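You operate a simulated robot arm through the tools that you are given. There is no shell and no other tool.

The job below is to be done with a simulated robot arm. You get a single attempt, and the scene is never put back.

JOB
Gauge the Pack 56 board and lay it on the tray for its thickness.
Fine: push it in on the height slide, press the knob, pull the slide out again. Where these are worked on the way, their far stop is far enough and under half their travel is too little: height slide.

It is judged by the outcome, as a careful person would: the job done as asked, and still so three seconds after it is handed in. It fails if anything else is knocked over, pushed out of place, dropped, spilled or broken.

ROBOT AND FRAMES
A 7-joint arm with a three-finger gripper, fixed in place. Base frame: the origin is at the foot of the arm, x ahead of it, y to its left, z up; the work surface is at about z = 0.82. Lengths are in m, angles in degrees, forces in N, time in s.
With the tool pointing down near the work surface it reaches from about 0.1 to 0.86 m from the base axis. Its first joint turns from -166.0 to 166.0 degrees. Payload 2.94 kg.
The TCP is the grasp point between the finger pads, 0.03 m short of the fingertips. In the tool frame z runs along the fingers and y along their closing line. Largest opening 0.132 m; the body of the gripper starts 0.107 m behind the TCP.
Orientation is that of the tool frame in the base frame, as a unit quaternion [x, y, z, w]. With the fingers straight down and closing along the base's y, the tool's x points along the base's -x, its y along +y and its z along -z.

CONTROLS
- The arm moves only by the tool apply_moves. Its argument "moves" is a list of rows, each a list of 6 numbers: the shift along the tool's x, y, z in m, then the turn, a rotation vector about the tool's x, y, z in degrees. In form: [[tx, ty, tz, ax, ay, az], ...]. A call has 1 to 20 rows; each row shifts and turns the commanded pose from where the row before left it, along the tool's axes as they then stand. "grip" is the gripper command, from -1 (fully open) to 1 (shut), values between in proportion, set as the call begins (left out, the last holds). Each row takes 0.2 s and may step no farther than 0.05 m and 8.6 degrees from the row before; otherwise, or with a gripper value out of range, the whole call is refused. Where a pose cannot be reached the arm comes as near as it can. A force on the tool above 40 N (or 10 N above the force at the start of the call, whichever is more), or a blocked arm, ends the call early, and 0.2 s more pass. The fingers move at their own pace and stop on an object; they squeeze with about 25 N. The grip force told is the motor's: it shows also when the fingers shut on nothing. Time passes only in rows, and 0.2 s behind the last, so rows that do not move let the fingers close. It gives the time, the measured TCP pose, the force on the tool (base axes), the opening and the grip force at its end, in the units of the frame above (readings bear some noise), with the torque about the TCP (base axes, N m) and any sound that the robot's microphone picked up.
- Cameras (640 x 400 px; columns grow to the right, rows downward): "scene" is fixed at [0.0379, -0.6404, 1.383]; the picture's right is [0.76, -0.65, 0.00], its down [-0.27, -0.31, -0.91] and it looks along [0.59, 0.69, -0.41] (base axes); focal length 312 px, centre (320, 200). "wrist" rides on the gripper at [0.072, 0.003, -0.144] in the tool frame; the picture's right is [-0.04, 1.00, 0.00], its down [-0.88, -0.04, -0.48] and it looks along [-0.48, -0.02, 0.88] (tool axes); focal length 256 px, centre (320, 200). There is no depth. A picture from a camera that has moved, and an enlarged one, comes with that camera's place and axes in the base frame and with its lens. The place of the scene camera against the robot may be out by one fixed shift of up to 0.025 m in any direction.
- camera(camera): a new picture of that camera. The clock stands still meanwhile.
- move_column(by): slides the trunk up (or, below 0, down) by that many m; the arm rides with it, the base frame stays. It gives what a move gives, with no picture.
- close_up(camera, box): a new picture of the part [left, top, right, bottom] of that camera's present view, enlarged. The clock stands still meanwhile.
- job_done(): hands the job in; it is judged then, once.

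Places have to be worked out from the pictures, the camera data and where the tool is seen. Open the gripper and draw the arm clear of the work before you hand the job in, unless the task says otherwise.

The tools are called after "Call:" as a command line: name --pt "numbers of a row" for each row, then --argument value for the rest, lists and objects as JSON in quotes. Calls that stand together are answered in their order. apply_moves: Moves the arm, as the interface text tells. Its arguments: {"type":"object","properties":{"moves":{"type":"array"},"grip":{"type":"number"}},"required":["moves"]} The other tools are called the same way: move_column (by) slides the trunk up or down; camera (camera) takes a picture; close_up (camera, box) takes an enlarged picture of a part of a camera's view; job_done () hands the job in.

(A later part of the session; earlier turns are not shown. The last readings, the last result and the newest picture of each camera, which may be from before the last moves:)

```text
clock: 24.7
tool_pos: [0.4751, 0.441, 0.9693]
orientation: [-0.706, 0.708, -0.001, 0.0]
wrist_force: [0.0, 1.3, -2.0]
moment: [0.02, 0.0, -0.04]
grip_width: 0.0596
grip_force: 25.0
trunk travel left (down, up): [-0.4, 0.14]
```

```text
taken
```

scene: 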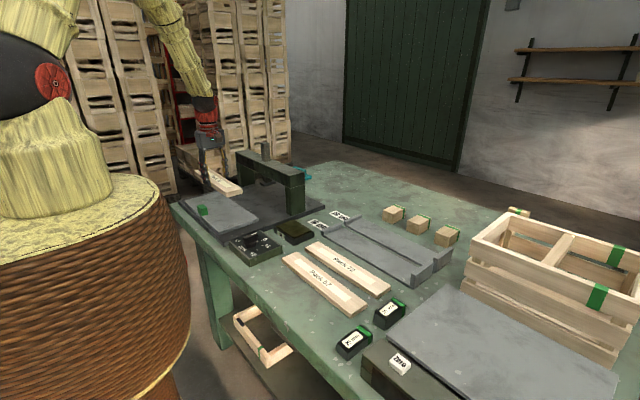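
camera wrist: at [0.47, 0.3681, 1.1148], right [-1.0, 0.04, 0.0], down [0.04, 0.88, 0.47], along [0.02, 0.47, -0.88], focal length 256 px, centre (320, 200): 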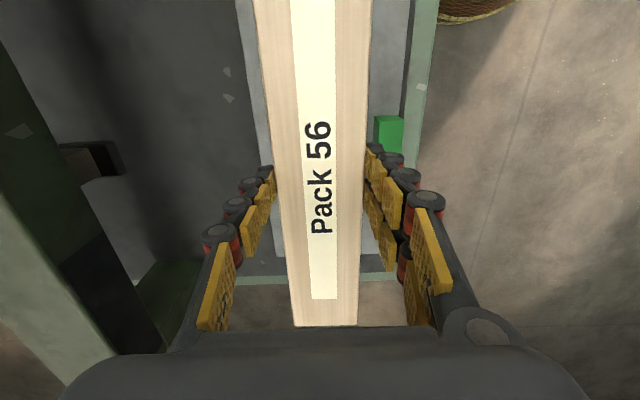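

The board is above the slide, the green handle ~20 mm clear of the near finger. I lower it to just above the slide.

Call:
apply_moves --pt "0 0 0.03 0 0 0" --pt "0 0 0.03 0 0 0" --pt "0 0 0.022 0 0 0" --pt "0 0 0 0 0 0"

Call:
apply_moves --pt "0 0 0.005 0 0 0" --pt "0 0 0.003 0 0 0" --pt "0 0 0 0 0 0"

Call:
close_up --camera "scene" --box '[170, 130, 330, 230]'

Call:
camera --camera "wrist"

```text
clock: 25.7
tool_pos: [0.4765, 0.4391, 0.8906]
orientation: [-0.707, 0.707, -0.002, 0.0]
wrist_force: [0.2, 0.0, -1.8]
moment: [0.01, -0.01, 0.0]
grip_width: 0.0595
grip_force: 25.1
trunk travel left (down, up): [-0.4, 0.14]
```

```text
clock: 26.5
tool_pos: [0.4756, 0.4401, 0.8825]
orientation: [0.707, -0.707, 0.001, 0.0]
wrist_force: [0.1, -0.3, -2.6]
moment: [0.0, -0.03, 0.01]
grip_width: 0.0594
grip_force: 24.7
trunk travel left (down, up): [-0.4, 0.14]
```

```text
4.00 times, centred on (250, 180) of scene
camera zoom: at [0.0379, -0.6404, 1.383], right [0.76, -0.65, 0.0], down [-0.27, -0.31, -0.91], along [0.59, 0.69, -0.41], focal length 1249 px, centre (600, 280)
```

zoom: 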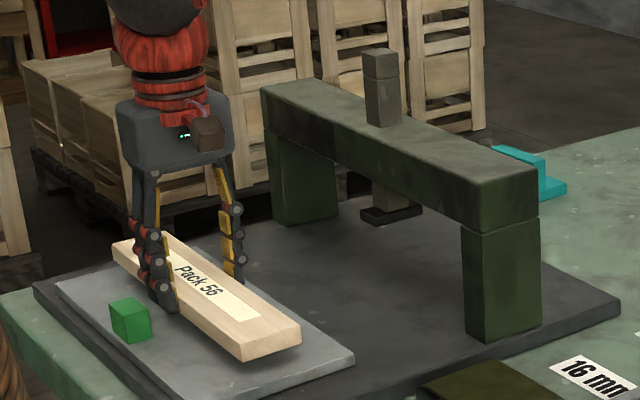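

```text
taken
camera wrist: at [0.4707, 0.3674, 1.0259], right [-1.0, 0.04, 0.0], down [0.04, 0.88, 0.47], along [0.02, 0.47, -0.88], focal length 256 px, centre (320, 200)
```

wrist: 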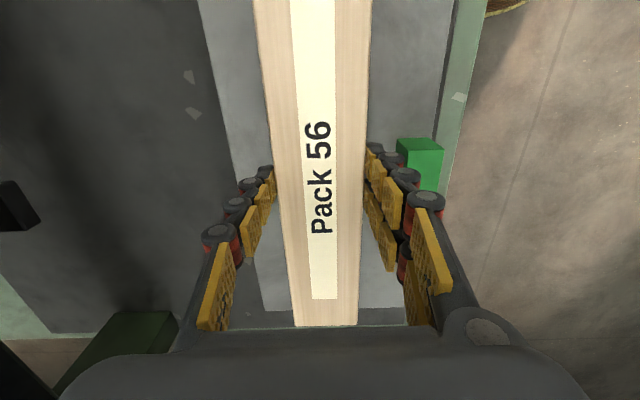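

The board is still ~1.5 cm above the slide and well placed. I go on down in small steps until the force shows contact.

Call:
apply_moves --pt "0 0 0.005 0 0 0" --pt "0 0 0.005 0 0 0" --pt "0 0 0 0 0 0"

Call:
apply_moves --pt "0 0 0.002 0 0 0" --pt "0 0 0 0 0 0"

Call:
apply_moves --pt "0 0 0.002 0 0 0" --pt "0 0 0 0 0 0"

Call:
apply_moves --pt "0 0 0.002 0 0 0" --pt "0 0 0 0 0 0"

```text
clock: 27.3
tool_pos: [0.4755, 0.4395, 0.8714]
orientation: [-0.707, 0.707, -0.002, 0.0]
wrist_force: [0.2, -0.5, -1.7]
moment: [-0.02, 0.01, -0.03]
grip_width: 0.0595
grip_force: 24.8
trunk travel left (down, up): [-0.4, 0.14]
```

```text
clock: 27.9
tool_pos: [0.4754, 0.4398, 0.87]
orientation: [-0.707, 0.708, -0.002, 0.0]
wrist_force: [-0.6, -1.1, -1.3]
moment: [0.02, -0.03, -0.02]
grip_width: 0.0594
grip_force: 25.1
trunk travel left (down, up): [-0.4, 0.14]
```

```text
clock: 28.5
tool_pos: [0.4774, 0.4397, 0.8686]
orientation: [-0.707, 0.707, -0.001, 0.0]
wrist_force: [0.2, -1.4, -2.1]
moment: [0.0, -0.03, 0.0]
grip_width: 0.0596
grip_force: 24.4
trunk travel left (down, up): [-0.4, 0.14]
```

```text
clock: 29.1
tool_pos: [0.4771, 0.4395, 0.8669]
orientation: [-0.706, 0.708, -0.002, 0.002]
wrist_force: [-0.1, -2.4, 7.8]
moment: [-0.55, 0.28, -0.09]
grip_width: 0.0595
grip_force: 24.6
trunk travel left (down, up): [-0.4, 0.14]
```

Contact: the board rests on the slide (force up by ~10 N). I open to 78 mm to release, without touching the handle.

Call:
apply_moves --pt "0 0 0 0 0 0" --pt "0 0 0 0 0 0" --pt "0 0 0 0 0 0" --pt "0 0 0 0 0 0" --grip -0.18

Call:
apply_moves --pt "0 0 -0.01 0 0 0" --pt "0 0 -0.02 0 0 0" --pt "0 0 -0.03 0 0 0" --pt "0 0 -0.03 0 0 0" --pt "0 0 0 0 0 0"

Call:
camera --camera "wrist"

Call:
close_up --camera "scene" --box '[170, 130, 330, 230]'

```text
clock: 30.1
tool_pos: [0.4757, 0.4399, 0.8657]
orientation: [-0.706, 0.708, -0.001, 0.0]
wrist_force: [-0.1, 0.0, -0.1]
moment: [0.01, -0.04, -0.03]
grip_width: 0.0778
grip_force: 0.1
trunk travel left (down, up): [-0.4, 0.14]
```

```text
clock: 31.3
tool_pos: [0.4751, 0.4412, 0.9571]
orientation: [-0.706, 0.708, -0.002, 0.001]
wrist_force: [-0.8, -0.6, -0.3]
moment: [-0.02, 0.02, -0.01]
grip_width: 0.0775
grip_force: 0.0
trunk travel left (down, up): [-0.4, 0.14]
```

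```text
taken
camera wrist: at [0.4703, 0.3688, 1.1003], right [-1.0, 0.04, 0.0], down [0.04, 0.88, 0.47], along [0.02, 0.47, -0.88], focal length 256 px, centre (320, 200)
```

wrist: 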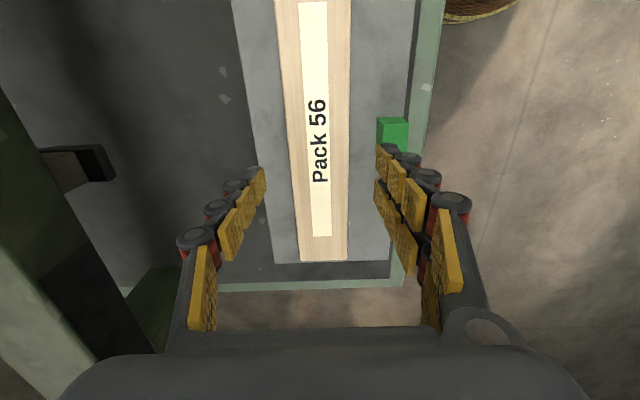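

```text
4.00 times, centred on (250, 180) of scene
camera zoom: at [0.0379, -0.6404, 1.383], right [0.76, -0.65, 0.0], down [-0.27, -0.31, -0.91], along [0.59, 0.69, -0.41], focal length 1249 px, centre (600, 280)
```

zoom: 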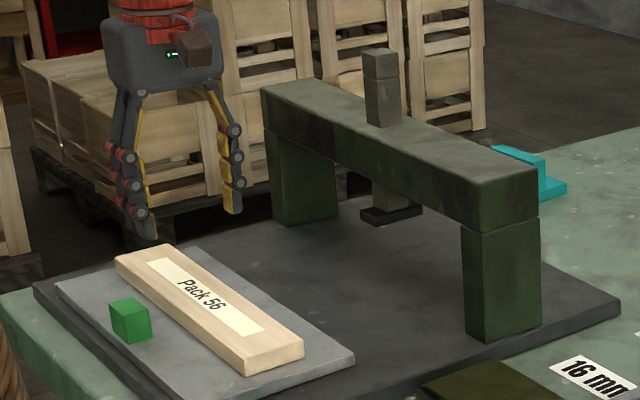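

The board sits flat mid-slide, clear of the handle. I turn the gripper back by 90° (fingers closing along y, camera away from the gantry) to grasp the green slide handle.

Call:
apply_moves --pt "0 0.005 -0.005 0 0 8.2" --pt "0 0 0 0 0 8.2" --pt "0 0 0 0 0 8.2" --pt "0 0 0 0 0 8.2" --pt "0 0 0 0 0 8.2" --pt "0 0 0 0 0 8.2" --pt "0 0 0 0 0 8.2" --pt "0 0 0 0 0 8.2" --pt "0 0 0 0 0 8.2" --pt "0 0 0 0 0 8.2" --pt "0 0 0 0 0 8.0" --pt "0 0 0 0 0 0"

Call:
camera --camera "wrist"

```text
clock: 33.9
tool_pos: [0.4703, 0.4395, 0.9614]
orientation: [0.003, 1.0, -0.001, 0.001]
wrist_force: [0.6, 0.0, -0.3]
moment: [0.02, 0.02, 0.01]
grip_width: 0.0779
grip_force: 0.2
trunk travel left (down, up): [-0.4, 0.14]
```

```text
taken
camera wrist: at [0.3969, 0.4434, 1.1048], right [0.05, 1.0, 0.0], down [0.88, -0.04, 0.48], along [0.48, -0.02, -0.88], focal length 256 px, centre (320, 200)
```

wrist: 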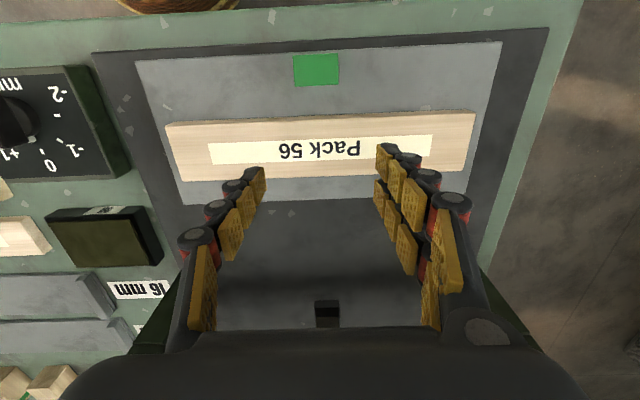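

The handle is centred at about (0.4035, 0.4405), ~40 mm wide in y. I move over it and descend to straddle it.

Call:
apply_moves --pt "0.034 0.0005 0 0 0 0" --pt "0.033 0.0005 0 0 0 0" --pt "0 0 0.03 0 0 0" --pt "0 0 0.03 0 0 0" --pt "0 0 0.02 0 0 0" --pt "0 0 0 0 0 0"

Call:
camera --camera "wrist"

Call:
close_up --camera "scene" --box '[150, 130, 310, 240]'

```text
clock: 35.3
tool_pos: [0.4042, 0.4409, 0.8804]
orientation: [0.001, 1.0, -0.001, 0.0]
wrist_force: [0.8, 0.5, 0.1]
moment: [0.0, 0.02, 0.01]
grip_width: 0.0778
grip_force: 0.1
trunk travel left (down, up): [-0.4, 0.14]
```

```text
taken
camera wrist: at [0.3304, 0.4439, 1.0238], right [0.04, 1.0, 0.0], down [0.88, -0.04, 0.48], along [0.48, -0.02, -0.88], focal length 256 px, centre (320, 200)
```

wrist: 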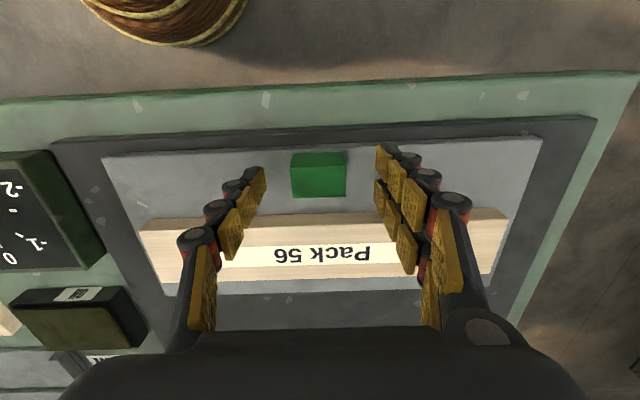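

```text
3.64 times, centred on (230, 185) of scene
camera zoom: at [0.0379, -0.6404, 1.383], right [0.76, -0.65, 0.0], down [-0.27, -0.31, -0.91], along [0.59, 0.69, -0.41], focal length 1135 px, centre (647, 254)
```

zoom: 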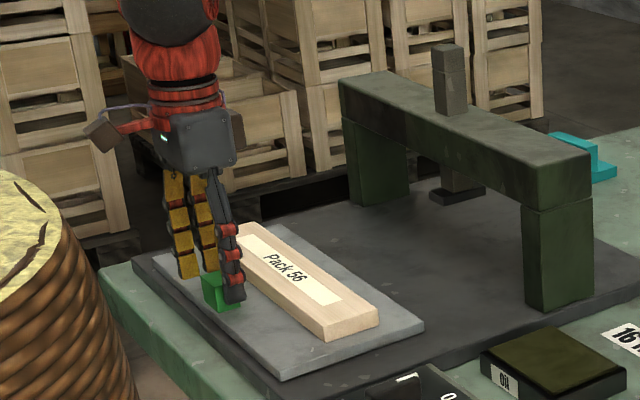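

The fingers straddle the handle with the board clear. I lower 12 mm more and close on the handle.

Call:
apply_moves --pt "0 0 0.006 0 0 0" --pt "0 0 0.005 0 0 0" --pt "0 0 0 0 0 0"

Call:
apply_moves --pt "0 0 0 0 0 0" --pt "0 0 0 0 0 0" --pt "0 0 0 0 0 0" --pt "0 0 0 0 0 0" --grip 1

Call:
camera --camera "wrist"

```text
clock: 36.1
tool_pos: [0.4042, 0.4416, 0.8707]
orientation: [0.001, 1.0, -0.001, 0.001]
wrist_force: [-0.1, 0.1, 0.6]
moment: [0.02, 0.03, 0.02]
grip_width: 0.0779
grip_force: 0.0
trunk travel left (down, up): [-0.4, 0.14]
```

```text
clock: 37.1
tool_pos: [0.4039, 0.4403, 0.87]
orientation: [0.001, 1.0, -0.001, 0.0]
wrist_force: [1.0, -6.3, 0.6]
moment: [-0.43, 0.08, 0.08]
grip_width: 0.0378
grip_force: 26.1
trunk travel left (down, up): [-0.4, 0.14]
```

```text
taken
camera wrist: at [0.3305, 0.4431, 1.0133], right [0.04, 1.0, 0.0], down [0.88, -0.04, 0.48], along [0.48, -0.02, -0.88], focal length 256 px, centre (320, 200)
```

wrist: 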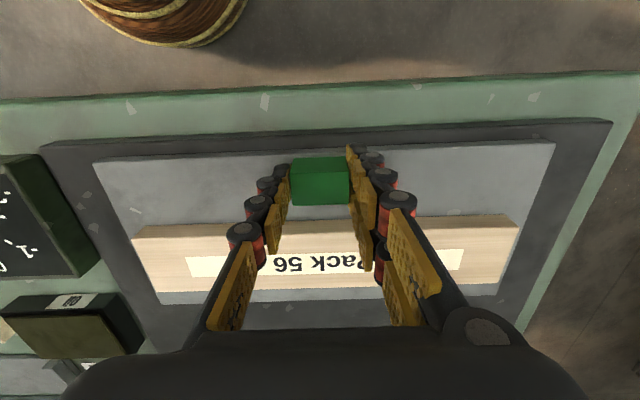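

The handle is held. I push the slide in (+x) slowly, first about 10 cm, watching force and picture.

Call:
apply_moves --pt "0 -0.0007 0 0 0 0" --pt "-0.008 0 0 0 0 0" --pt "-0.012 0 0 0 0 0" --pt "-0.016 0 0 0 0 0" --pt "-0.016 0 0 0 0 0" --pt "-0.016 0 0 0 0 0" --pt "-0.016 0 0 0 0 0" --pt "-0.016 0 0 0 0 0" --pt "0 0 0 0 0 0"

Call:
camera --camera "wrist"

Call:
close_up --camera "scene" --box '[150, 130, 310, 240]'

```text
clock: 39.1
tool_pos: [0.5055, 0.4403, 0.8695]
orientation: [0.001, 1.0, -0.001, 0.001]
wrist_force: [1.1, -4.5, -13.5]
moment: [-0.08, -0.54, -0.18]
grip_width: 0.0375
grip_force: 44.7
trunk travel left (down, up): [-0.4, 0.14]
```

```text
taken
camera wrist: at [0.4317, 0.443, 1.0134], right [0.04, 1.0, 0.0], down [0.88, -0.04, 0.48], along [0.48, -0.02, -0.88], focal length 256 px, centre (320, 200)
```

wrist: 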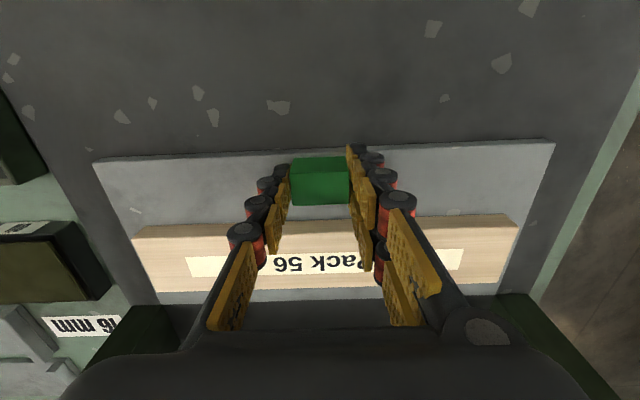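

```text
3.64 times, centred on (230, 185) of scene
camera zoom: at [0.0379, -0.6404, 1.383], right [0.76, -0.65, 0.0], down [-0.27, -0.31, -0.91], along [0.59, 0.69, -0.41], focal length 1135 px, centre (647, 254)
```

zoom: 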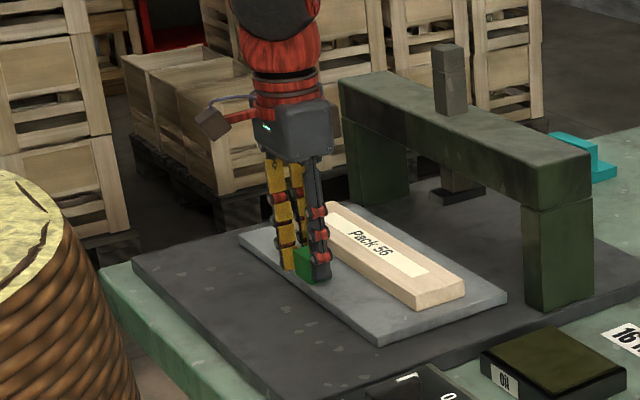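

The slide and board move along cleanly. I push on another 6 cm and check the clearance to the gantry beam.

Call:
apply_moves --pt "-0.012 0 0.0005 0 0 0" --pt "-0.016 0 0 0 0 0" --pt "-0.016 0 0 0 0 0" --pt "-0.016 0 0 0 0 0" --pt "0 0 0 0 0 0"

Call:
camera --camera "wrist"

Call:
close_up --camera "scene" --box '[190, 120, 330, 220]'

```text
clock: 40.3
tool_pos: [0.5653, 0.4406, 0.8698]
orientation: [0.001, 1.0, 0.0, 0.002]
wrist_force: [2.9, -4.5, -2.5]
moment: [-0.21, 0.04, 0.02]
grip_width: 0.0371
grip_force: 45.1
trunk travel left (down, up): [-0.4, 0.14]
```

```text
taken
camera wrist: at [0.4919, 0.4427, 1.0133], right [0.04, 1.0, 0.0], down [0.88, -0.04, 0.48], along [0.48, -0.02, -0.88], focal length 256 px, centre (320, 200)
```

wrist: 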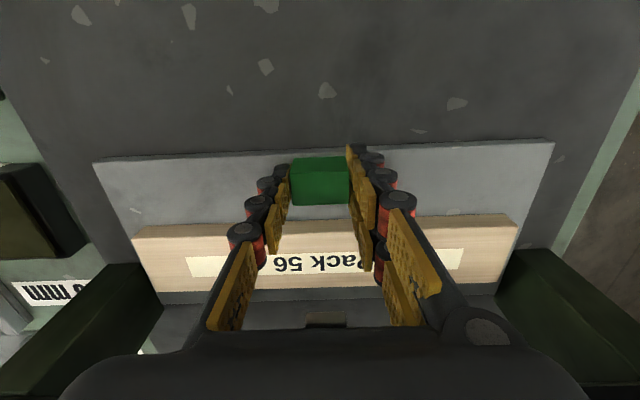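

```text
4.00 times, centred on (260, 170) of scene
camera zoom: at [0.0379, -0.6404, 1.383], right [0.76, -0.65, 0.0], down [-0.27, -0.31, -0.91], along [0.59, 0.69, -0.41], focal length 1249 px, centre (560, 320)
```

zoom: 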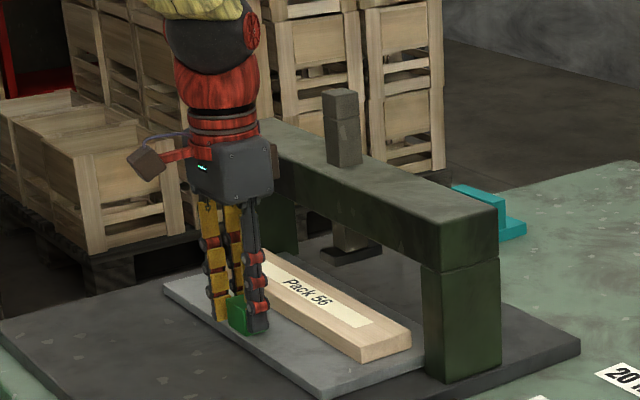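

The gripper is nearing the beam; I zoom in to check what protrudes toward the beam and how much room is left.

Call:
close_up --camera "scene" --box '[215, 125, 295, 185]'

```text
6.67 times, centred on (255, 155) of scene
camera zoom: at [0.0379, -0.6404, 1.383], right [0.76, -0.65, 0.0], down [-0.27, -0.31, -0.91], along [0.59, 0.69, -0.41], focal length 2082 px, centre (753, 500)
```

zoom: 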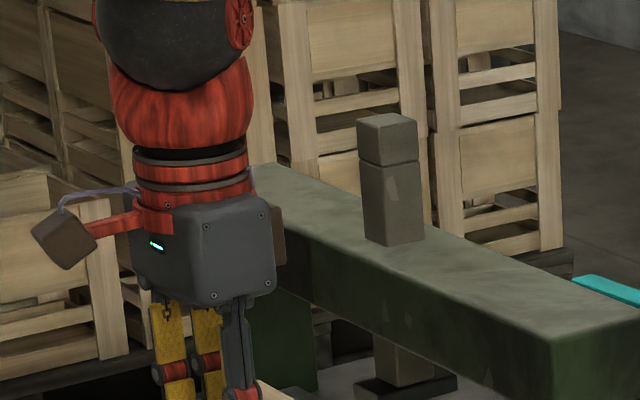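

Something on the gripper's far side could come near the beam at the end of the push, so I release the handle, tilt the gripper ~32° so its body leans back (fingertips forward), and regrip.

Call:
apply_moves --pt "0 0 0 0 0 0" --pt "0 0 0 0 0 0" --pt "0 0 0 0 0 0" --pt "0 0 0 0 0 0" --grip 0.015

Call:
apply_moves --pt "0 0 0 0 -8 0" --pt "0 0 0 0 -8 0" --pt "0 0 0 0 -8 0" --pt "0 0 0 0 -8 0" --pt "0 0 0 0 0 0"

Call:
camera --camera "wrist"

Call:
close_up --camera "scene" --box '[190, 120, 330, 220]'

```text
clock: 41.3
tool_pos: [0.5651, 0.4392, 0.8687]
orientation: [0.0, 1.0, -0.001, 0.0]
wrist_force: [0.0, -1.0, -0.4]
moment: [0.01, 0.0, 0.0]
grip_width: 0.065
grip_force: 0.0
trunk travel left (down, up): [-0.4, 0.14]
```

```text
clock: 42.5
tool_pos: [0.5636, 0.441, 0.8698]
orientation: [0.0, 0.961, 0.001, 0.277]
wrist_force: [-0.3, -0.4, 0.1]
moment: [-0.02, 0.06, 0.02]
grip_width: 0.0649
grip_force: 0.1
trunk travel left (down, up): [-0.4, 0.14]
```

```text
taken
camera wrist: at [0.4255, 0.4433, 0.9532], right [0.04, 1.0, 0.02], down [0.49, -0.04, 0.87], along [0.87, -0.02, -0.49], focal length 256 px, centre (320, 200)
```

wrist: 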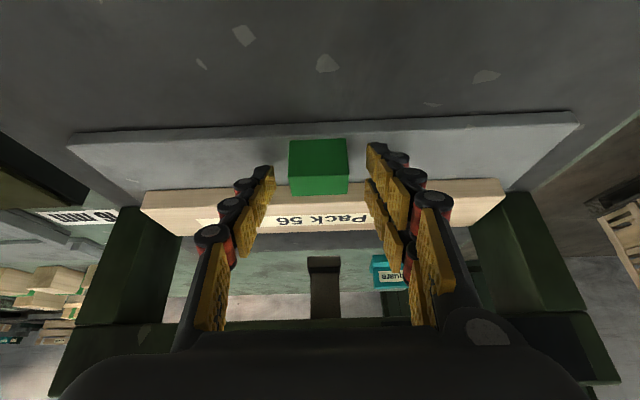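

```text
4.00 times, centred on (260, 170) of scene
camera zoom: at [0.0379, -0.6404, 1.383], right [0.76, -0.65, 0.0], down [-0.27, -0.31, -0.91], along [0.59, 0.69, -0.41], focal length 1249 px, centre (560, 320)
```

zoom: 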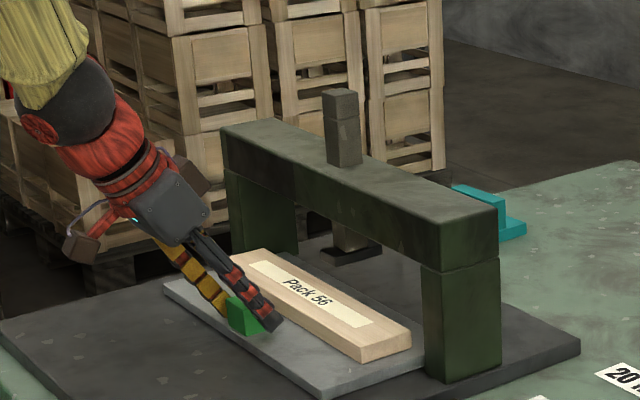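

The tilt gives ample room to the beam. I shift slightly back/down so the finger pads sit squarely on the handle, regrip, and check.

Call:
apply_moves --pt "0.005 0 0.0005 0 0 0" --pt "0.005 0 0.0004 0 0 0" --pt "0 0 0 0 0 0"

Call:
apply_moves --pt "0 0 0 0 0 0" --pt "0 0 0 0 0 0" --pt "0 0 0 0 0 0" --grip 1

Call:
camera --camera "wrist"

```text
clock: 43.3
tool_pos: [0.5567, 0.4421, 0.8684]
orientation: [0.001, 0.96, 0.001, 0.279]
wrist_force: [2.1, 3.4, 26.0]
moment: [1.13, 0.03, -0.06]
grip_width: 0.0717
grip_force: 4.0
trunk travel left (down, up): [-0.4, 0.14]
```

```text
clock: 44.0
tool_pos: [0.5624, 0.4413, 0.8707]
orientation: [0.003, 0.96, 0.003, 0.281]
wrist_force: [-0.5, -13.9, 17.9]
moment: [0.21, -0.16, -0.28]
grip_width: 0.0426
grip_force: 18.4
trunk travel left (down, up): [-0.4, 0.14]
stopped in row 3: the force on the tool passed its limit at 50 N (the readings are from after the stop); the commanded pose is now the measured one
```

```text
taken
camera wrist: at [0.4222, 0.4449, 0.953], right [0.04, 1.0, 0.03], down [0.48, -0.05, 0.87], along [0.87, -0.02, -0.49], focal length 256 px, centre (320, 200)
```

wrist: 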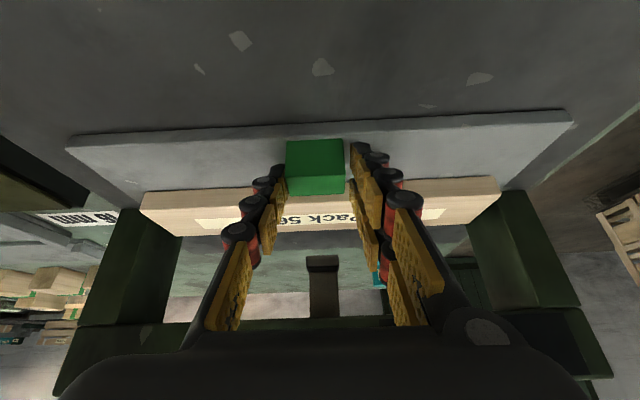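

A fingertip touched the slide surface while lowering. I open, rise ~7 mm, and regrip a little higher.

Call:
apply_moves --pt "-0.0005 0 -0.0008 0 0 0" --pt "-0.0016 0 -0.0025 0 0 0" --pt "-0.0016 0 -0.0025 0 0 0" --pt "0 0 0 0 0 0" --pt "0 0 0 0 0 0" --grip 0.05

Call:
camera --camera "wrist"

Call:
close_up --camera "scene" --box '[210, 150, 290, 210]'

```text
clock: 45.2
tool_pos: [0.5603, 0.445, 0.8745]
orientation: [0.0, 0.96, 0.004, 0.279]
wrist_force: [-0.7, 0.0, 0.2]
moment: [0.01, -0.02, 0.04]
grip_width: 0.0627
grip_force: 0.0
trunk travel left (down, up): [-0.4, 0.14]
```

```text
taken
camera wrist: at [0.4201, 0.4469, 0.9581], right [0.04, 1.0, 0.03], down [0.49, -0.04, 0.87], along [0.87, -0.02, -0.49], focal length 256 px, centre (320, 200)
```

wrist: 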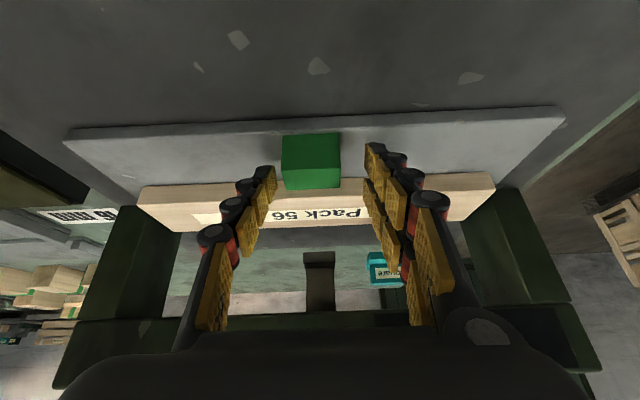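

```text
6.67 times, centred on (250, 180) of scene
camera zoom: at [0.0379, -0.6404, 1.383], right [0.76, -0.65, 0.0], down [-0.27, -0.31, -0.91], along [0.59, 0.69, -0.41], focal length 2082 px, centre (787, 333)
```

zoom: 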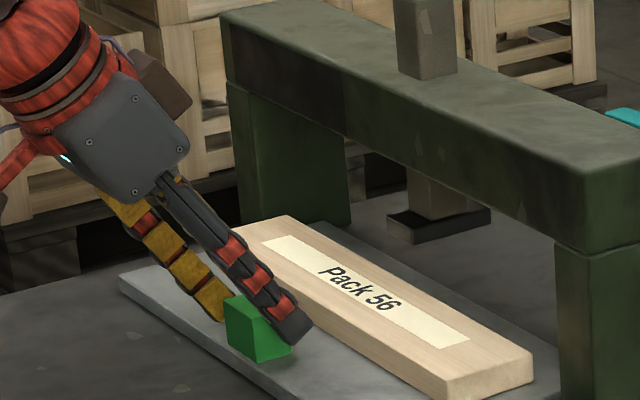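

I re-centre on the handle (y −4.5 mm, slightly back) and close again.

Call:
apply_moves --pt "0.003 -0.0022 -0.0008 0 0 0" --pt "0.003 -0.0023 -0.0007 0 0 0" --pt "0 0 0 0 0 0"

Call:
apply_moves --pt "0 0 0 0 0 0" --pt "0 0 0 0 0 0" --pt "0 0 0 0 0 0" --grip 1

Call:
camera --camera "wrist"

Call:
close_up --camera "scene" --box '[210, 150, 290, 210]'

```text
clock: 46.0
tool_pos: [0.554, 0.4409, 0.8729]
orientation: [0.001, 0.96, 0.004, 0.279]
wrist_force: [-0.4, -0.4, 0.1]
moment: [-0.04, 0.0, -0.02]
grip_width: 0.0627
grip_force: 0.1
trunk travel left (down, up): [-0.4, 0.14]
```

```text
clock: 46.9
tool_pos: [0.5536, 0.4389, 0.8725]
orientation: [0.001, 0.96, 0.004, 0.279]
wrist_force: [-0.4, -5.1, 1.3]
moment: [-0.29, 0.01, -0.06]
grip_width: 0.0379
grip_force: 26.7
trunk travel left (down, up): [-0.4, 0.14]
```

```text
taken
camera wrist: at [0.414, 0.4419, 0.9563], right [0.04, 1.0, 0.03], down [0.49, -0.04, 0.87], along [0.87, -0.02, -0.49], focal length 256 px, centre (320, 200)
```

wrist: 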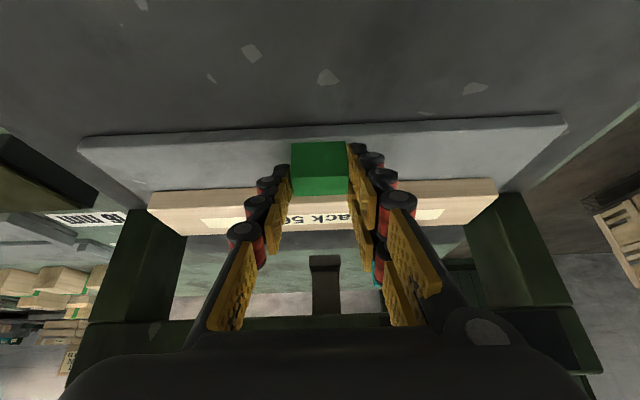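

```text
6.67 times, centred on (250, 180) of scene
camera zoom: at [0.0379, -0.6404, 1.383], right [0.76, -0.65, 0.0], down [-0.27, -0.31, -0.91], along [0.59, 0.69, -0.41], focal length 2082 px, centre (787, 333)
```

zoom: 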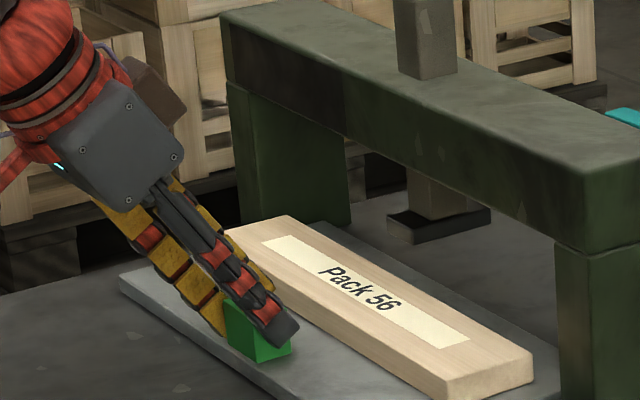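

Handle held again (38 mm). I continue pushing the slide in, in 1 cm rows, watching for the stop.

Call:
apply_moves --pt "-0.00848 0 0.0053 0 0 0" --pt "-0.00848 0 0.0053 0 0 0" --pt "-0.00848 0 0.0053 0 0 0" --pt "-0.00848 0 0.0053 0 0 0" --pt "0 0 0 0 0 0"

Call:
camera --camera "wrist"

Call:
close_up --camera "scene" --box '[210, 140, 310, 215]'

```text
clock: 48.0
tool_pos: [0.5939, 0.44, 0.8733]
orientation: [0.001, 0.961, 0.003, 0.278]
wrist_force: [1.2, -4.2, -5.6]
moment: [-0.13, -0.25, 0.02]
grip_width: 0.0373
grip_force: 45.0
trunk travel left (down, up): [-0.4, 0.14]
```

```text
taken
camera wrist: at [0.4543, 0.4418, 0.9565], right [0.04, 1.0, 0.03], down [0.49, -0.04, 0.87], along [0.87, -0.02, -0.49], focal length 256 px, centre (320, 200)
```

wrist: 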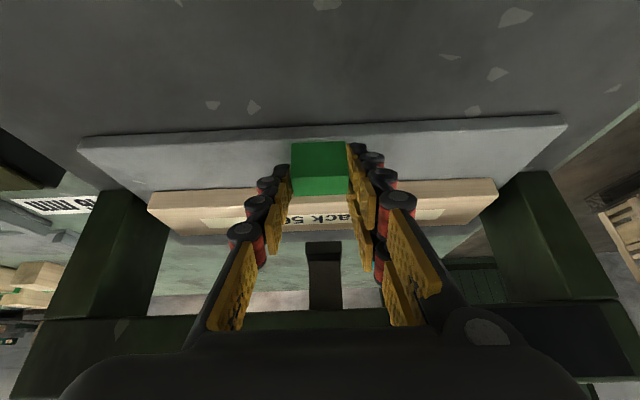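

```text
5.33 times, centred on (260, 178) of scene
camera zoom: at [0.0379, -0.6404, 1.383], right [0.76, -0.65, 0.0], down [-0.27, -0.31, -0.91], along [0.59, 0.69, -0.41], focal length 1665 px, centre (640, 320)
```

zoom: 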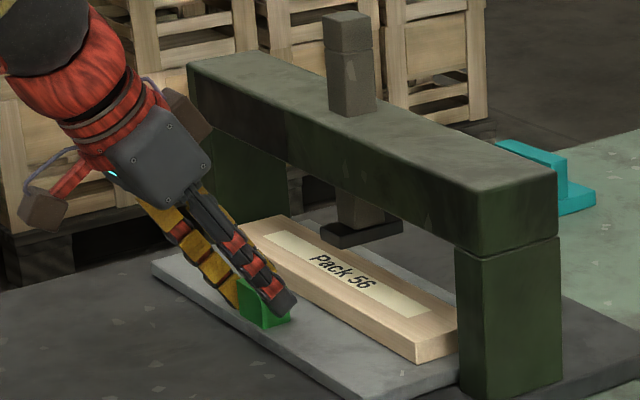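

Still moving freely (total ≈0.20 m). I continue in small rows until the far stop is felt.

Call:
apply_moves --pt "-0.00678 0 0.00424 0 0 0" --pt "-0.00678 0 0.00424 0 0 0" --pt "-0.00678 0 0.00424 0 0 0" --pt "0 0 0 0 0 0"

Call:
camera --camera "wrist"

Call:
close_up --camera "scene" --box '[210, 140, 310, 215]'

```text
clock: 49.0
tool_pos: [0.6146, 0.4409, 0.8734]
orientation: [0.0, 0.961, 0.002, 0.278]
wrist_force: [-34.6, -9.1, 1.8]
moment: [-0.3, 0.82, -0.03]
grip_width: 0.0379
grip_force: 45.0
trunk travel left (down, up): [-0.4, 0.14]
```

```text
taken
camera wrist: at [0.4746, 0.4418, 0.9562], right [0.03, 1.0, 0.03], down [0.49, -0.04, 0.87], along [0.87, -0.02, -0.49], focal length 256 px, centre (320, 200)
```

wrist: 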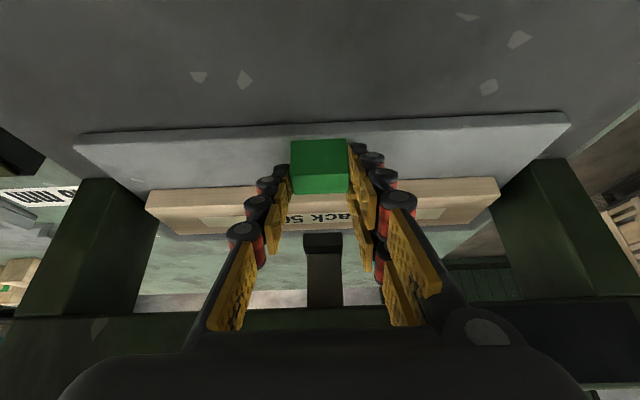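

```text
5.33 times, centred on (260, 178) of scene
camera zoom: at [0.0379, -0.6404, 1.383], right [0.76, -0.65, 0.0], down [-0.27, -0.31, -0.91], along [0.59, 0.69, -0.41], focal length 1665 px, centre (640, 320)
```

zoom: 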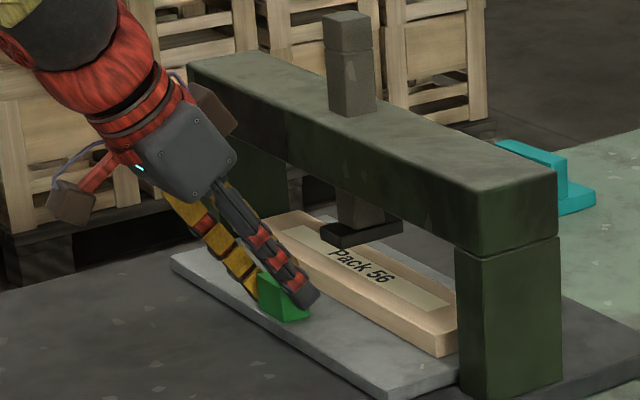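

Fx = −35 N with the slide having travelled ≈0.22 m: it is at its far stop and the foot is over the board. I ease off the push, open, and withdraw along the finger direction.

Call:
apply_moves --pt "0.0025 0 -0.0016 0 0 0" --pt "0 0 0 0 0 0"

Call:
apply_moves --pt "0 0 0 0 0 0" --pt "0 0 0 0 0 0" --pt "0 0 0 0 0 0" --pt "0 0 0 0 0 0" --grip 0.0

Call:
apply_moves --pt "0 0 -0.015 0 0 0" --pt "0 0 -0.025 0 0 0" --pt "0 0 -0.035 0 0 0" --pt "0 0 -0.035 0 0 0" --pt "0 0 0 0 0 0"

Call:
camera --camera "wrist"

Call:
close_up --camera "scene" --box '[170, 130, 330, 230]'

```text
clock: 49.6
tool_pos: [0.6146, 0.4393, 0.8726]
orientation: [0.001, 0.96, 0.003, 0.28]
wrist_force: [-18.0, -9.5, -8.3]
moment: [-0.06, -0.01, 0.05]
grip_width: 0.0375
grip_force: 45.1
trunk travel left (down, up): [-0.4, 0.14]
```

```text
clock: 50.6
tool_pos: [0.6148, 0.4418, 0.8743]
orientation: [0.001, 0.96, 0.004, 0.279]
wrist_force: [-0.5, -0.6, 0.0]
moment: [-0.02, 0.0, -0.01]
grip_width: 0.0664
grip_force: 0.0
trunk travel left (down, up): [-0.4, 0.14]
```

```text
clock: 51.9
tool_pos: [0.5546, 0.441, 0.9677]
orientation: [0.0, 0.96, 0.003, 0.279]
wrist_force: [0.4, 0.1, -0.3]
moment: [-0.01, -0.05, 0.01]
grip_width: 0.066
grip_force: 0.1
trunk travel left (down, up): [-0.4, 0.14]
```

```text
taken
camera wrist: at [0.4151, 0.4431, 1.0498], right [0.04, 1.0, 0.03], down [0.49, -0.04, 0.87], along [0.87, -0.02, -0.49], focal length 256 px, centre (320, 200)
```

wrist: 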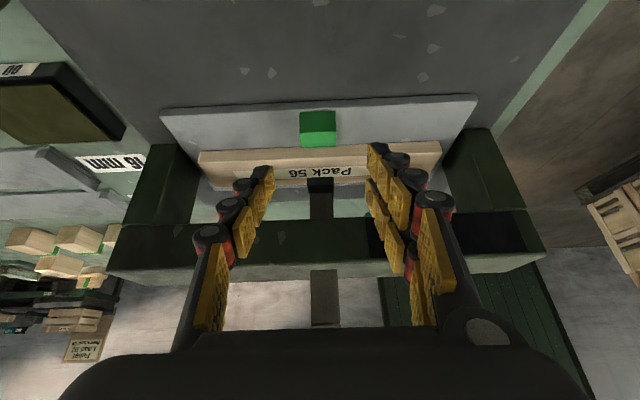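

```text
4.00 times, centred on (250, 180) of scene
camera zoom: at [0.0379, -0.6404, 1.383], right [0.76, -0.65, 0.0], down [-0.27, -0.31, -0.91], along [0.59, 0.69, -0.41], focal length 1249 px, centre (600, 280)
```

zoom: 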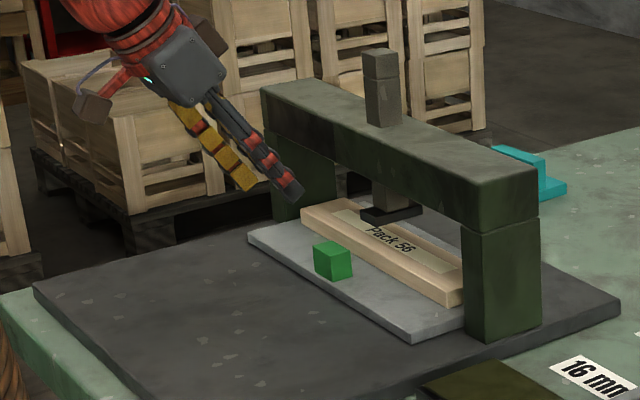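

The board is under the foot. A small sign shows behind the table in this view; I read it in case it matters, and look at the gauge front.

Call:
close_up --camera "wrist" --box '[40, 320, 130, 375]'

Call:
close_up --camera "wrist" --box '[150, 130, 470, 300]'

Call:
close_up --camera "wrist" --box '[0, 140, 160, 240]'

```text
7.11 times, centred on (85, 348) of wrist
camera zoom: at [0.4151, 0.4431, 1.0498], right [0.04, 1.0, 0.03], down [0.49, -0.04, 0.87], along [0.87, -0.02, -0.49], focal length 1820 px, centre (1991, -849)
```

zoom: 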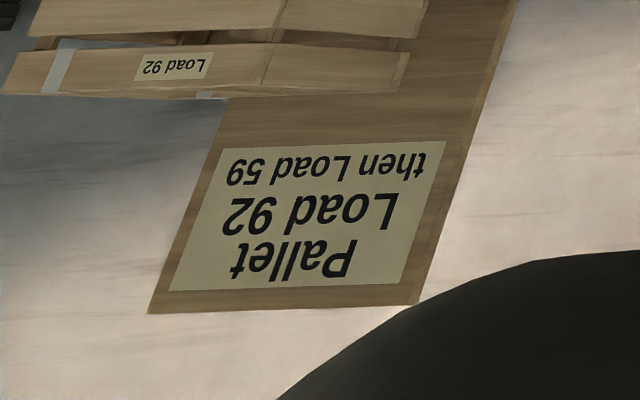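

```text
2.00 times, centred on (310, 215) of wrist
camera zoom: at [0.4151, 0.4431, 1.0498], right [0.04, 1.0, 0.03], down [0.49, -0.04, 0.87], along [0.87, -0.02, -0.49], focal length 512 px, centre (340, 170)
```

zoom: 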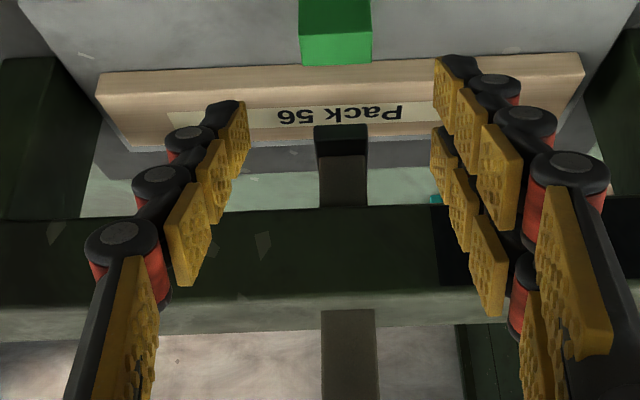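

```text
4.00 times, centred on (80, 190) of wrist
camera zoom: at [0.4151, 0.4431, 1.0498], right [0.04, 1.0, 0.03], down [0.49, -0.04, 0.87], along [0.87, -0.02, -0.49], focal length 1024 px, centre (1280, 240)
```

zoom: 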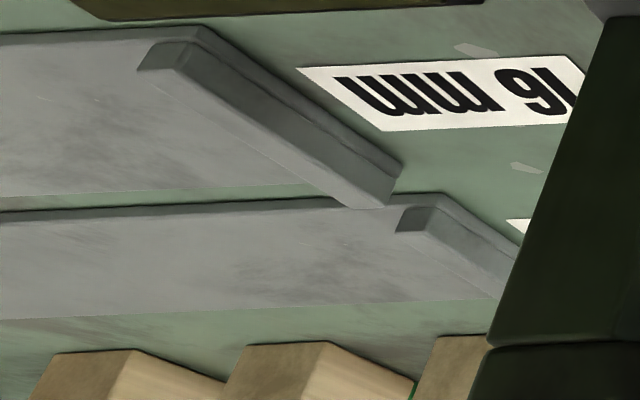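

No bearing on this job there. Now I go press the knob at about (0.4335, 0.133): first back away, bring the tool upright, then move across above it with the fingers closed.

Call:
apply_moves --pt "0.0254 0 -0.0159 0 0 0" --pt "0.0254 0 -0.0159 0 0 0" --pt "0.0254 0 -0.0159 0 0 0" --pt "0.0254 0 -0.0159 0 0 0" --pt "0 0 0 0 8 0" --pt "0 0 0 0 8 0" --pt "0 0 0 0 8 0" --pt "0 0 0 0 8 0" --pt "0 0 0 0 0 0" --grip 1

```text
clock: 53.9
tool_pos: [0.4367, 0.4399, 0.9659]
orientation: [-0.001, 1.0, 0.004, 0.004]
wrist_force: [-0.5, 0.2, -0.3]
moment: [0.02, -0.02, 0.0]
grip_width: 0.0003
grip_force: 24.7
trunk travel left (down, up): [-0.4, 0.14]
```

I move across to above the knob.

Call:
apply_moves --pt "0.0005 -0.0438 0 0 0 0" --pt "0.0005 -0.0438 0 0 0 0" --pt "0.0005 -0.0438 0 0 0 0" --pt "0.0005 -0.0438 0 0 0 0" --pt "0.0005 -0.0438 0 0 0 0" --pt "0.0005 -0.0438 0 0 0 0" --pt "0 -0.0438 0 0 0 0" --pt "0 0 0 0 0 0"

Call:
camera --camera "wrist"

Call:
close_up --camera "scene" --box '[210, 190, 330, 270]'

```text
clock: 55.6
tool_pos: [0.4351, 0.134, 0.9612]
orientation: [-0.001, 1.0, 0.003, 0.003]
wrist_force: [-0.7, 0.5, -0.1]
moment: [-0.01, 0.03, 0.0]
grip_width: 0.0001
grip_force: 25.1
trunk travel left (down, up): [-0.4, 0.14]
```

```text
taken
camera wrist: at [0.3611, 0.1357, 1.105], right [0.04, 1.0, 0.01], down [0.88, -0.04, 0.48], along [0.48, -0.01, -0.88], focal length 256 px, centre (320, 200)
```

wrist: 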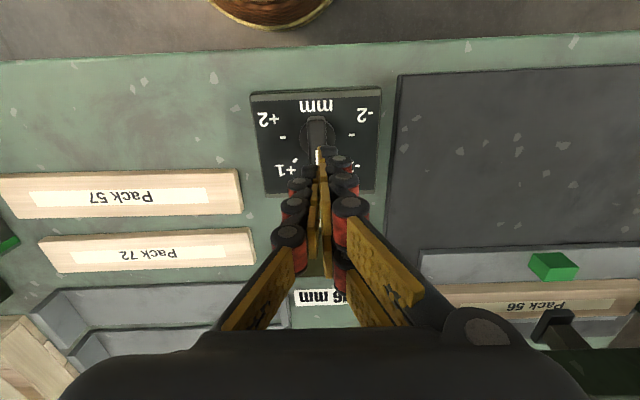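

```text
5.00 times, centred on (270, 230) of scene
camera zoom: at [0.0379, -0.6404, 1.383], right [0.76, -0.65, 0.0], down [-0.27, -0.31, -0.91], along [0.59, 0.69, -0.41], focal length 1561 px, centre (570, 50)
```

zoom: 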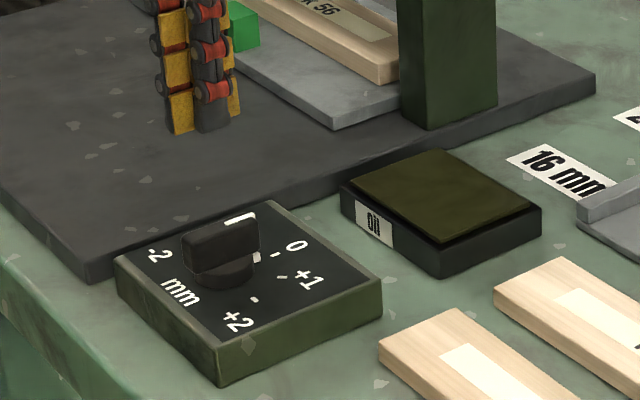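

I zoom in on the knob below the fingertips to refine its centre.

Call:
close_up --camera "wrist" --box '[250, 85, 394, 175]'

```text
4.44 times, centred on (322, 130) of wrist
camera zoom: at [0.3611, 0.1357, 1.105], right [0.04, 1.0, 0.01], down [0.88, -0.04, 0.48], along [0.48, -0.01, -0.88], focal length 1138 px, centre (311, 511)
```

zoom: 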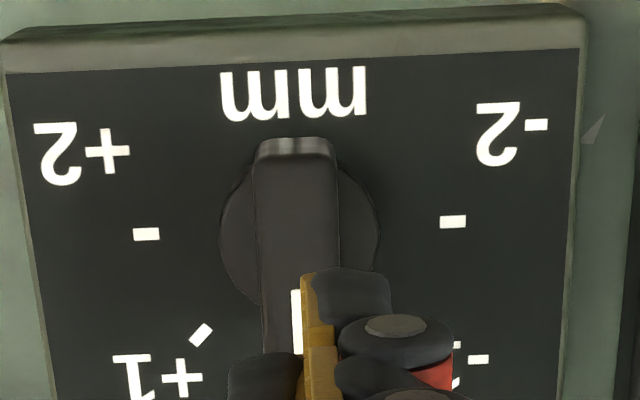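

Knob axis is at about (0.4325, 0.132). I align, descend to just above it, then press in 2 mm steps.

Call:
apply_moves --pt "0.002 -0.002 0.02 0 0 0" --pt "0 0 0.025 0 0 0" --pt "0 0 0.01 0 0 0" --pt "0 0 0 0 0 0"

Call:
close_up --camera "scene" --box '[210, 190, 330, 270]'

Call:
close_up --camera "wrist" --box '[250, 105, 394, 195]'

```text
clock: 56.6
tool_pos: [0.4336, 0.1334, 0.9084]
orientation: [0.0, 1.0, 0.003, 0.003]
wrist_force: [-0.5, -0.2, -0.4]
moment: [0.0, -0.01, -0.03]
grip_width: 0.0001
grip_force: 24.9
trunk travel left (down, up): [-0.4, 0.14]
```

```text
5.00 times, centred on (270, 230) of scene
camera zoom: at [0.0379, -0.6404, 1.383], right [0.76, -0.65, 0.0], down [-0.27, -0.31, -0.91], along [0.59, 0.69, -0.41], focal length 1561 px, centre (570, 50)
```

zoom: 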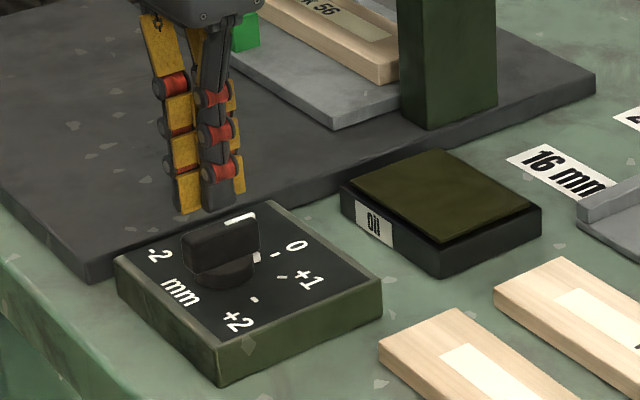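

```text
4.44 times, centred on (322, 150) of wrist
camera zoom: at [0.3589, 0.1341, 1.0517], right [0.04, 1.0, 0.01], down [0.88, -0.04, 0.48], along [0.48, -0.01, -0.88], focal length 1138 px, centre (311, 422)
```

zoom: 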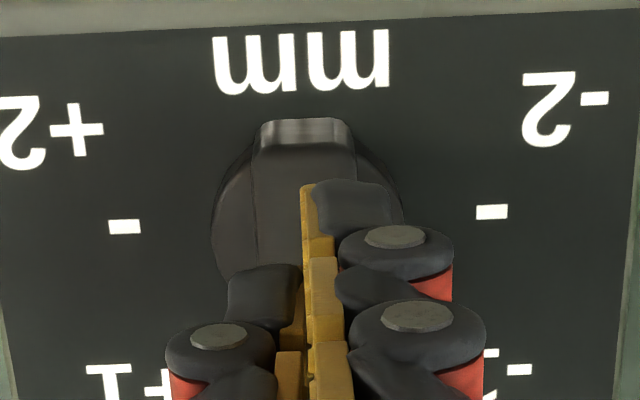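

The closed fingertips are over the knob's bar. I go down in small steps until contact and press.

Call:
apply_moves --pt "0 0 0.005 0 0 0" --pt "0 0 0.005 0 0 0" --pt "0 0 0 0 0 0"

Call:
apply_moves --pt "0 0 0.003 0 0 0" --pt "0 0 0 0 0 0"

Call:
apply_moves --pt "0 0 0.003 0 0 0" --pt "0 0 0 0 0 0"

Call:
apply_moves --pt "0 0 0.002 0 0 0" --pt "0 0 0 0 0 0"

Call:
close_up --camera "scene" --box '[210, 190, 330, 270]'

```text
clock: 57.5
tool_pos: [0.4326, 0.1315, 0.8986]
orientation: [0.0, 1.0, 0.003, 0.004]
wrist_force: [-0.1, 0.6, 0.1]
moment: [0.01, -0.03, 0.05]
grip_width: 0.0001
grip_force: 25.2
trunk travel left (down, up): [-0.4, 0.14]
```

```text
clock: 58.0
tool_pos: [0.4333, 0.1319, 0.896]
orientation: [-0.001, 1.0, 0.004, 0.003]
wrist_force: [0.2, -0.1, 1.4]
moment: [0.02, 0.0, -0.01]
grip_width: 0.0
grip_force: 25.6
trunk travel left (down, up): [-0.4, 0.14]
```

```text
clock: 58.6
tool_pos: [0.432, 0.1327, 0.8942]
orientation: [-0.001, 1.0, 0.004, 0.004]
wrist_force: [-0.6, -0.2, 0.2]
moment: [0.0, 0.01, 0.01]
grip_width: 0.0001
grip_force: 24.7
trunk travel left (down, up): [-0.4, 0.14]
```

```text
clock: 59.2
tool_pos: [0.43, 0.1332, 0.8916]
orientation: [-0.001, 1.0, 0.003, 0.005]
wrist_force: [-3.6, -0.6, 21.9]
moment: [0.01, 0.42, -0.02]
grip_width: 0.006
grip_force: 28.6
trunk travel left (down, up): [-0.4, 0.14]
```

```text
5.00 times, centred on (270, 230) of scene
camera zoom: at [0.0379, -0.6404, 1.383], right [0.76, -0.65, 0.0], down [-0.27, -0.31, -0.91], along [0.59, 0.69, -0.41], focal length 1561 px, centre (570, 50)
```

zoom: 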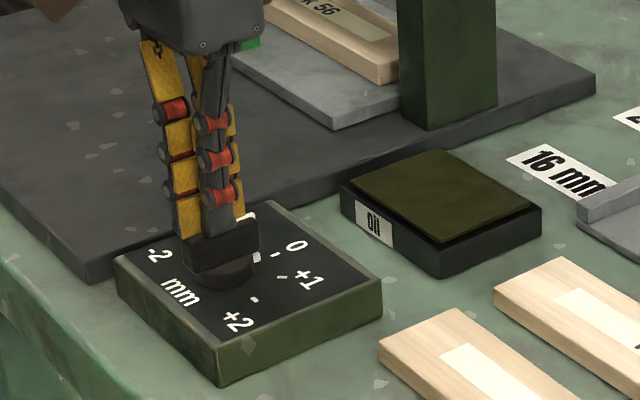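

Contact at TCP z≈0.892 with 22 N. I press slightly further and watch for a click or motion.

Call:
apply_moves --pt "0 0 0.001 0 0 0" --pt "0 0 0 0 0 0"

Call:
close_up --camera "scene" --box '[170, 130, 330, 230]'

Call:
close_up --camera "wrist" --box '[400, 200, 640, 350]'

```text
clock: 59.9
tool_pos: [0.4314, 0.1319, 0.8924]
orientation: [0.001, 1.0, 0.004, 0.006]
wrist_force: [-6.6, -4.4, 23.7]
moment: [-0.07, 0.53, -0.02]
grip_width: 0.0059
grip_force: 28.4
trunk travel left (down, up): [-0.4, 0.14]
stopped in row 2: the force on the tool passed its limit at 41 N (the readings are from after the stop); the commanded pose is now the measured one
```

```text
4.00 times, centred on (250, 180) of scene
camera zoom: at [0.0379, -0.6404, 1.383], right [0.76, -0.65, 0.0], down [-0.27, -0.31, -0.91], along [0.59, 0.69, -0.41], focal length 1249 px, centre (600, 280)
```

zoom: 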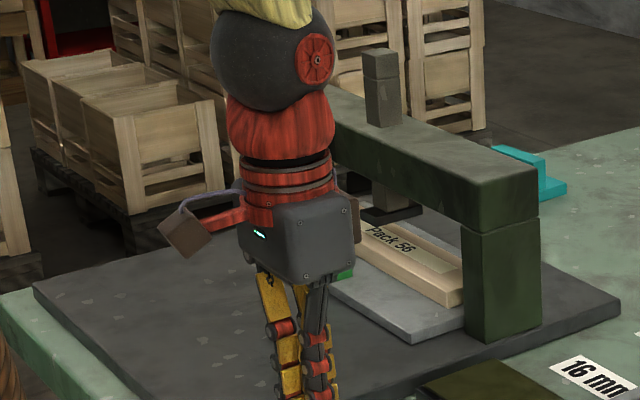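

```text
2.67 times, centred on (520, 275) of wrist
camera zoom: at [0.3566, 0.1338, 1.0351], right [0.04, 1.0, 0.01], down [0.87, -0.04, 0.48], along [0.48, -0.01, -0.87], focal length 683 px, centre (-213, 0)
```

zoom: 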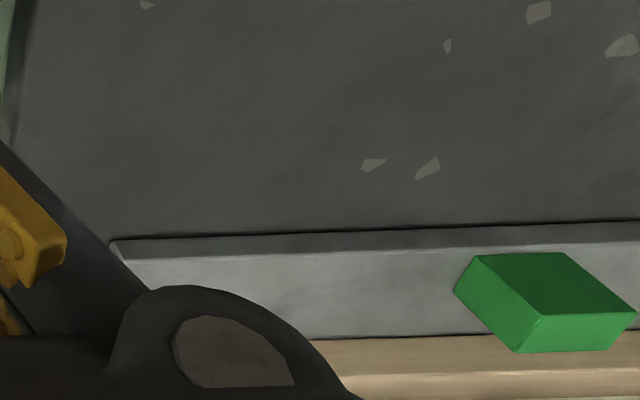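

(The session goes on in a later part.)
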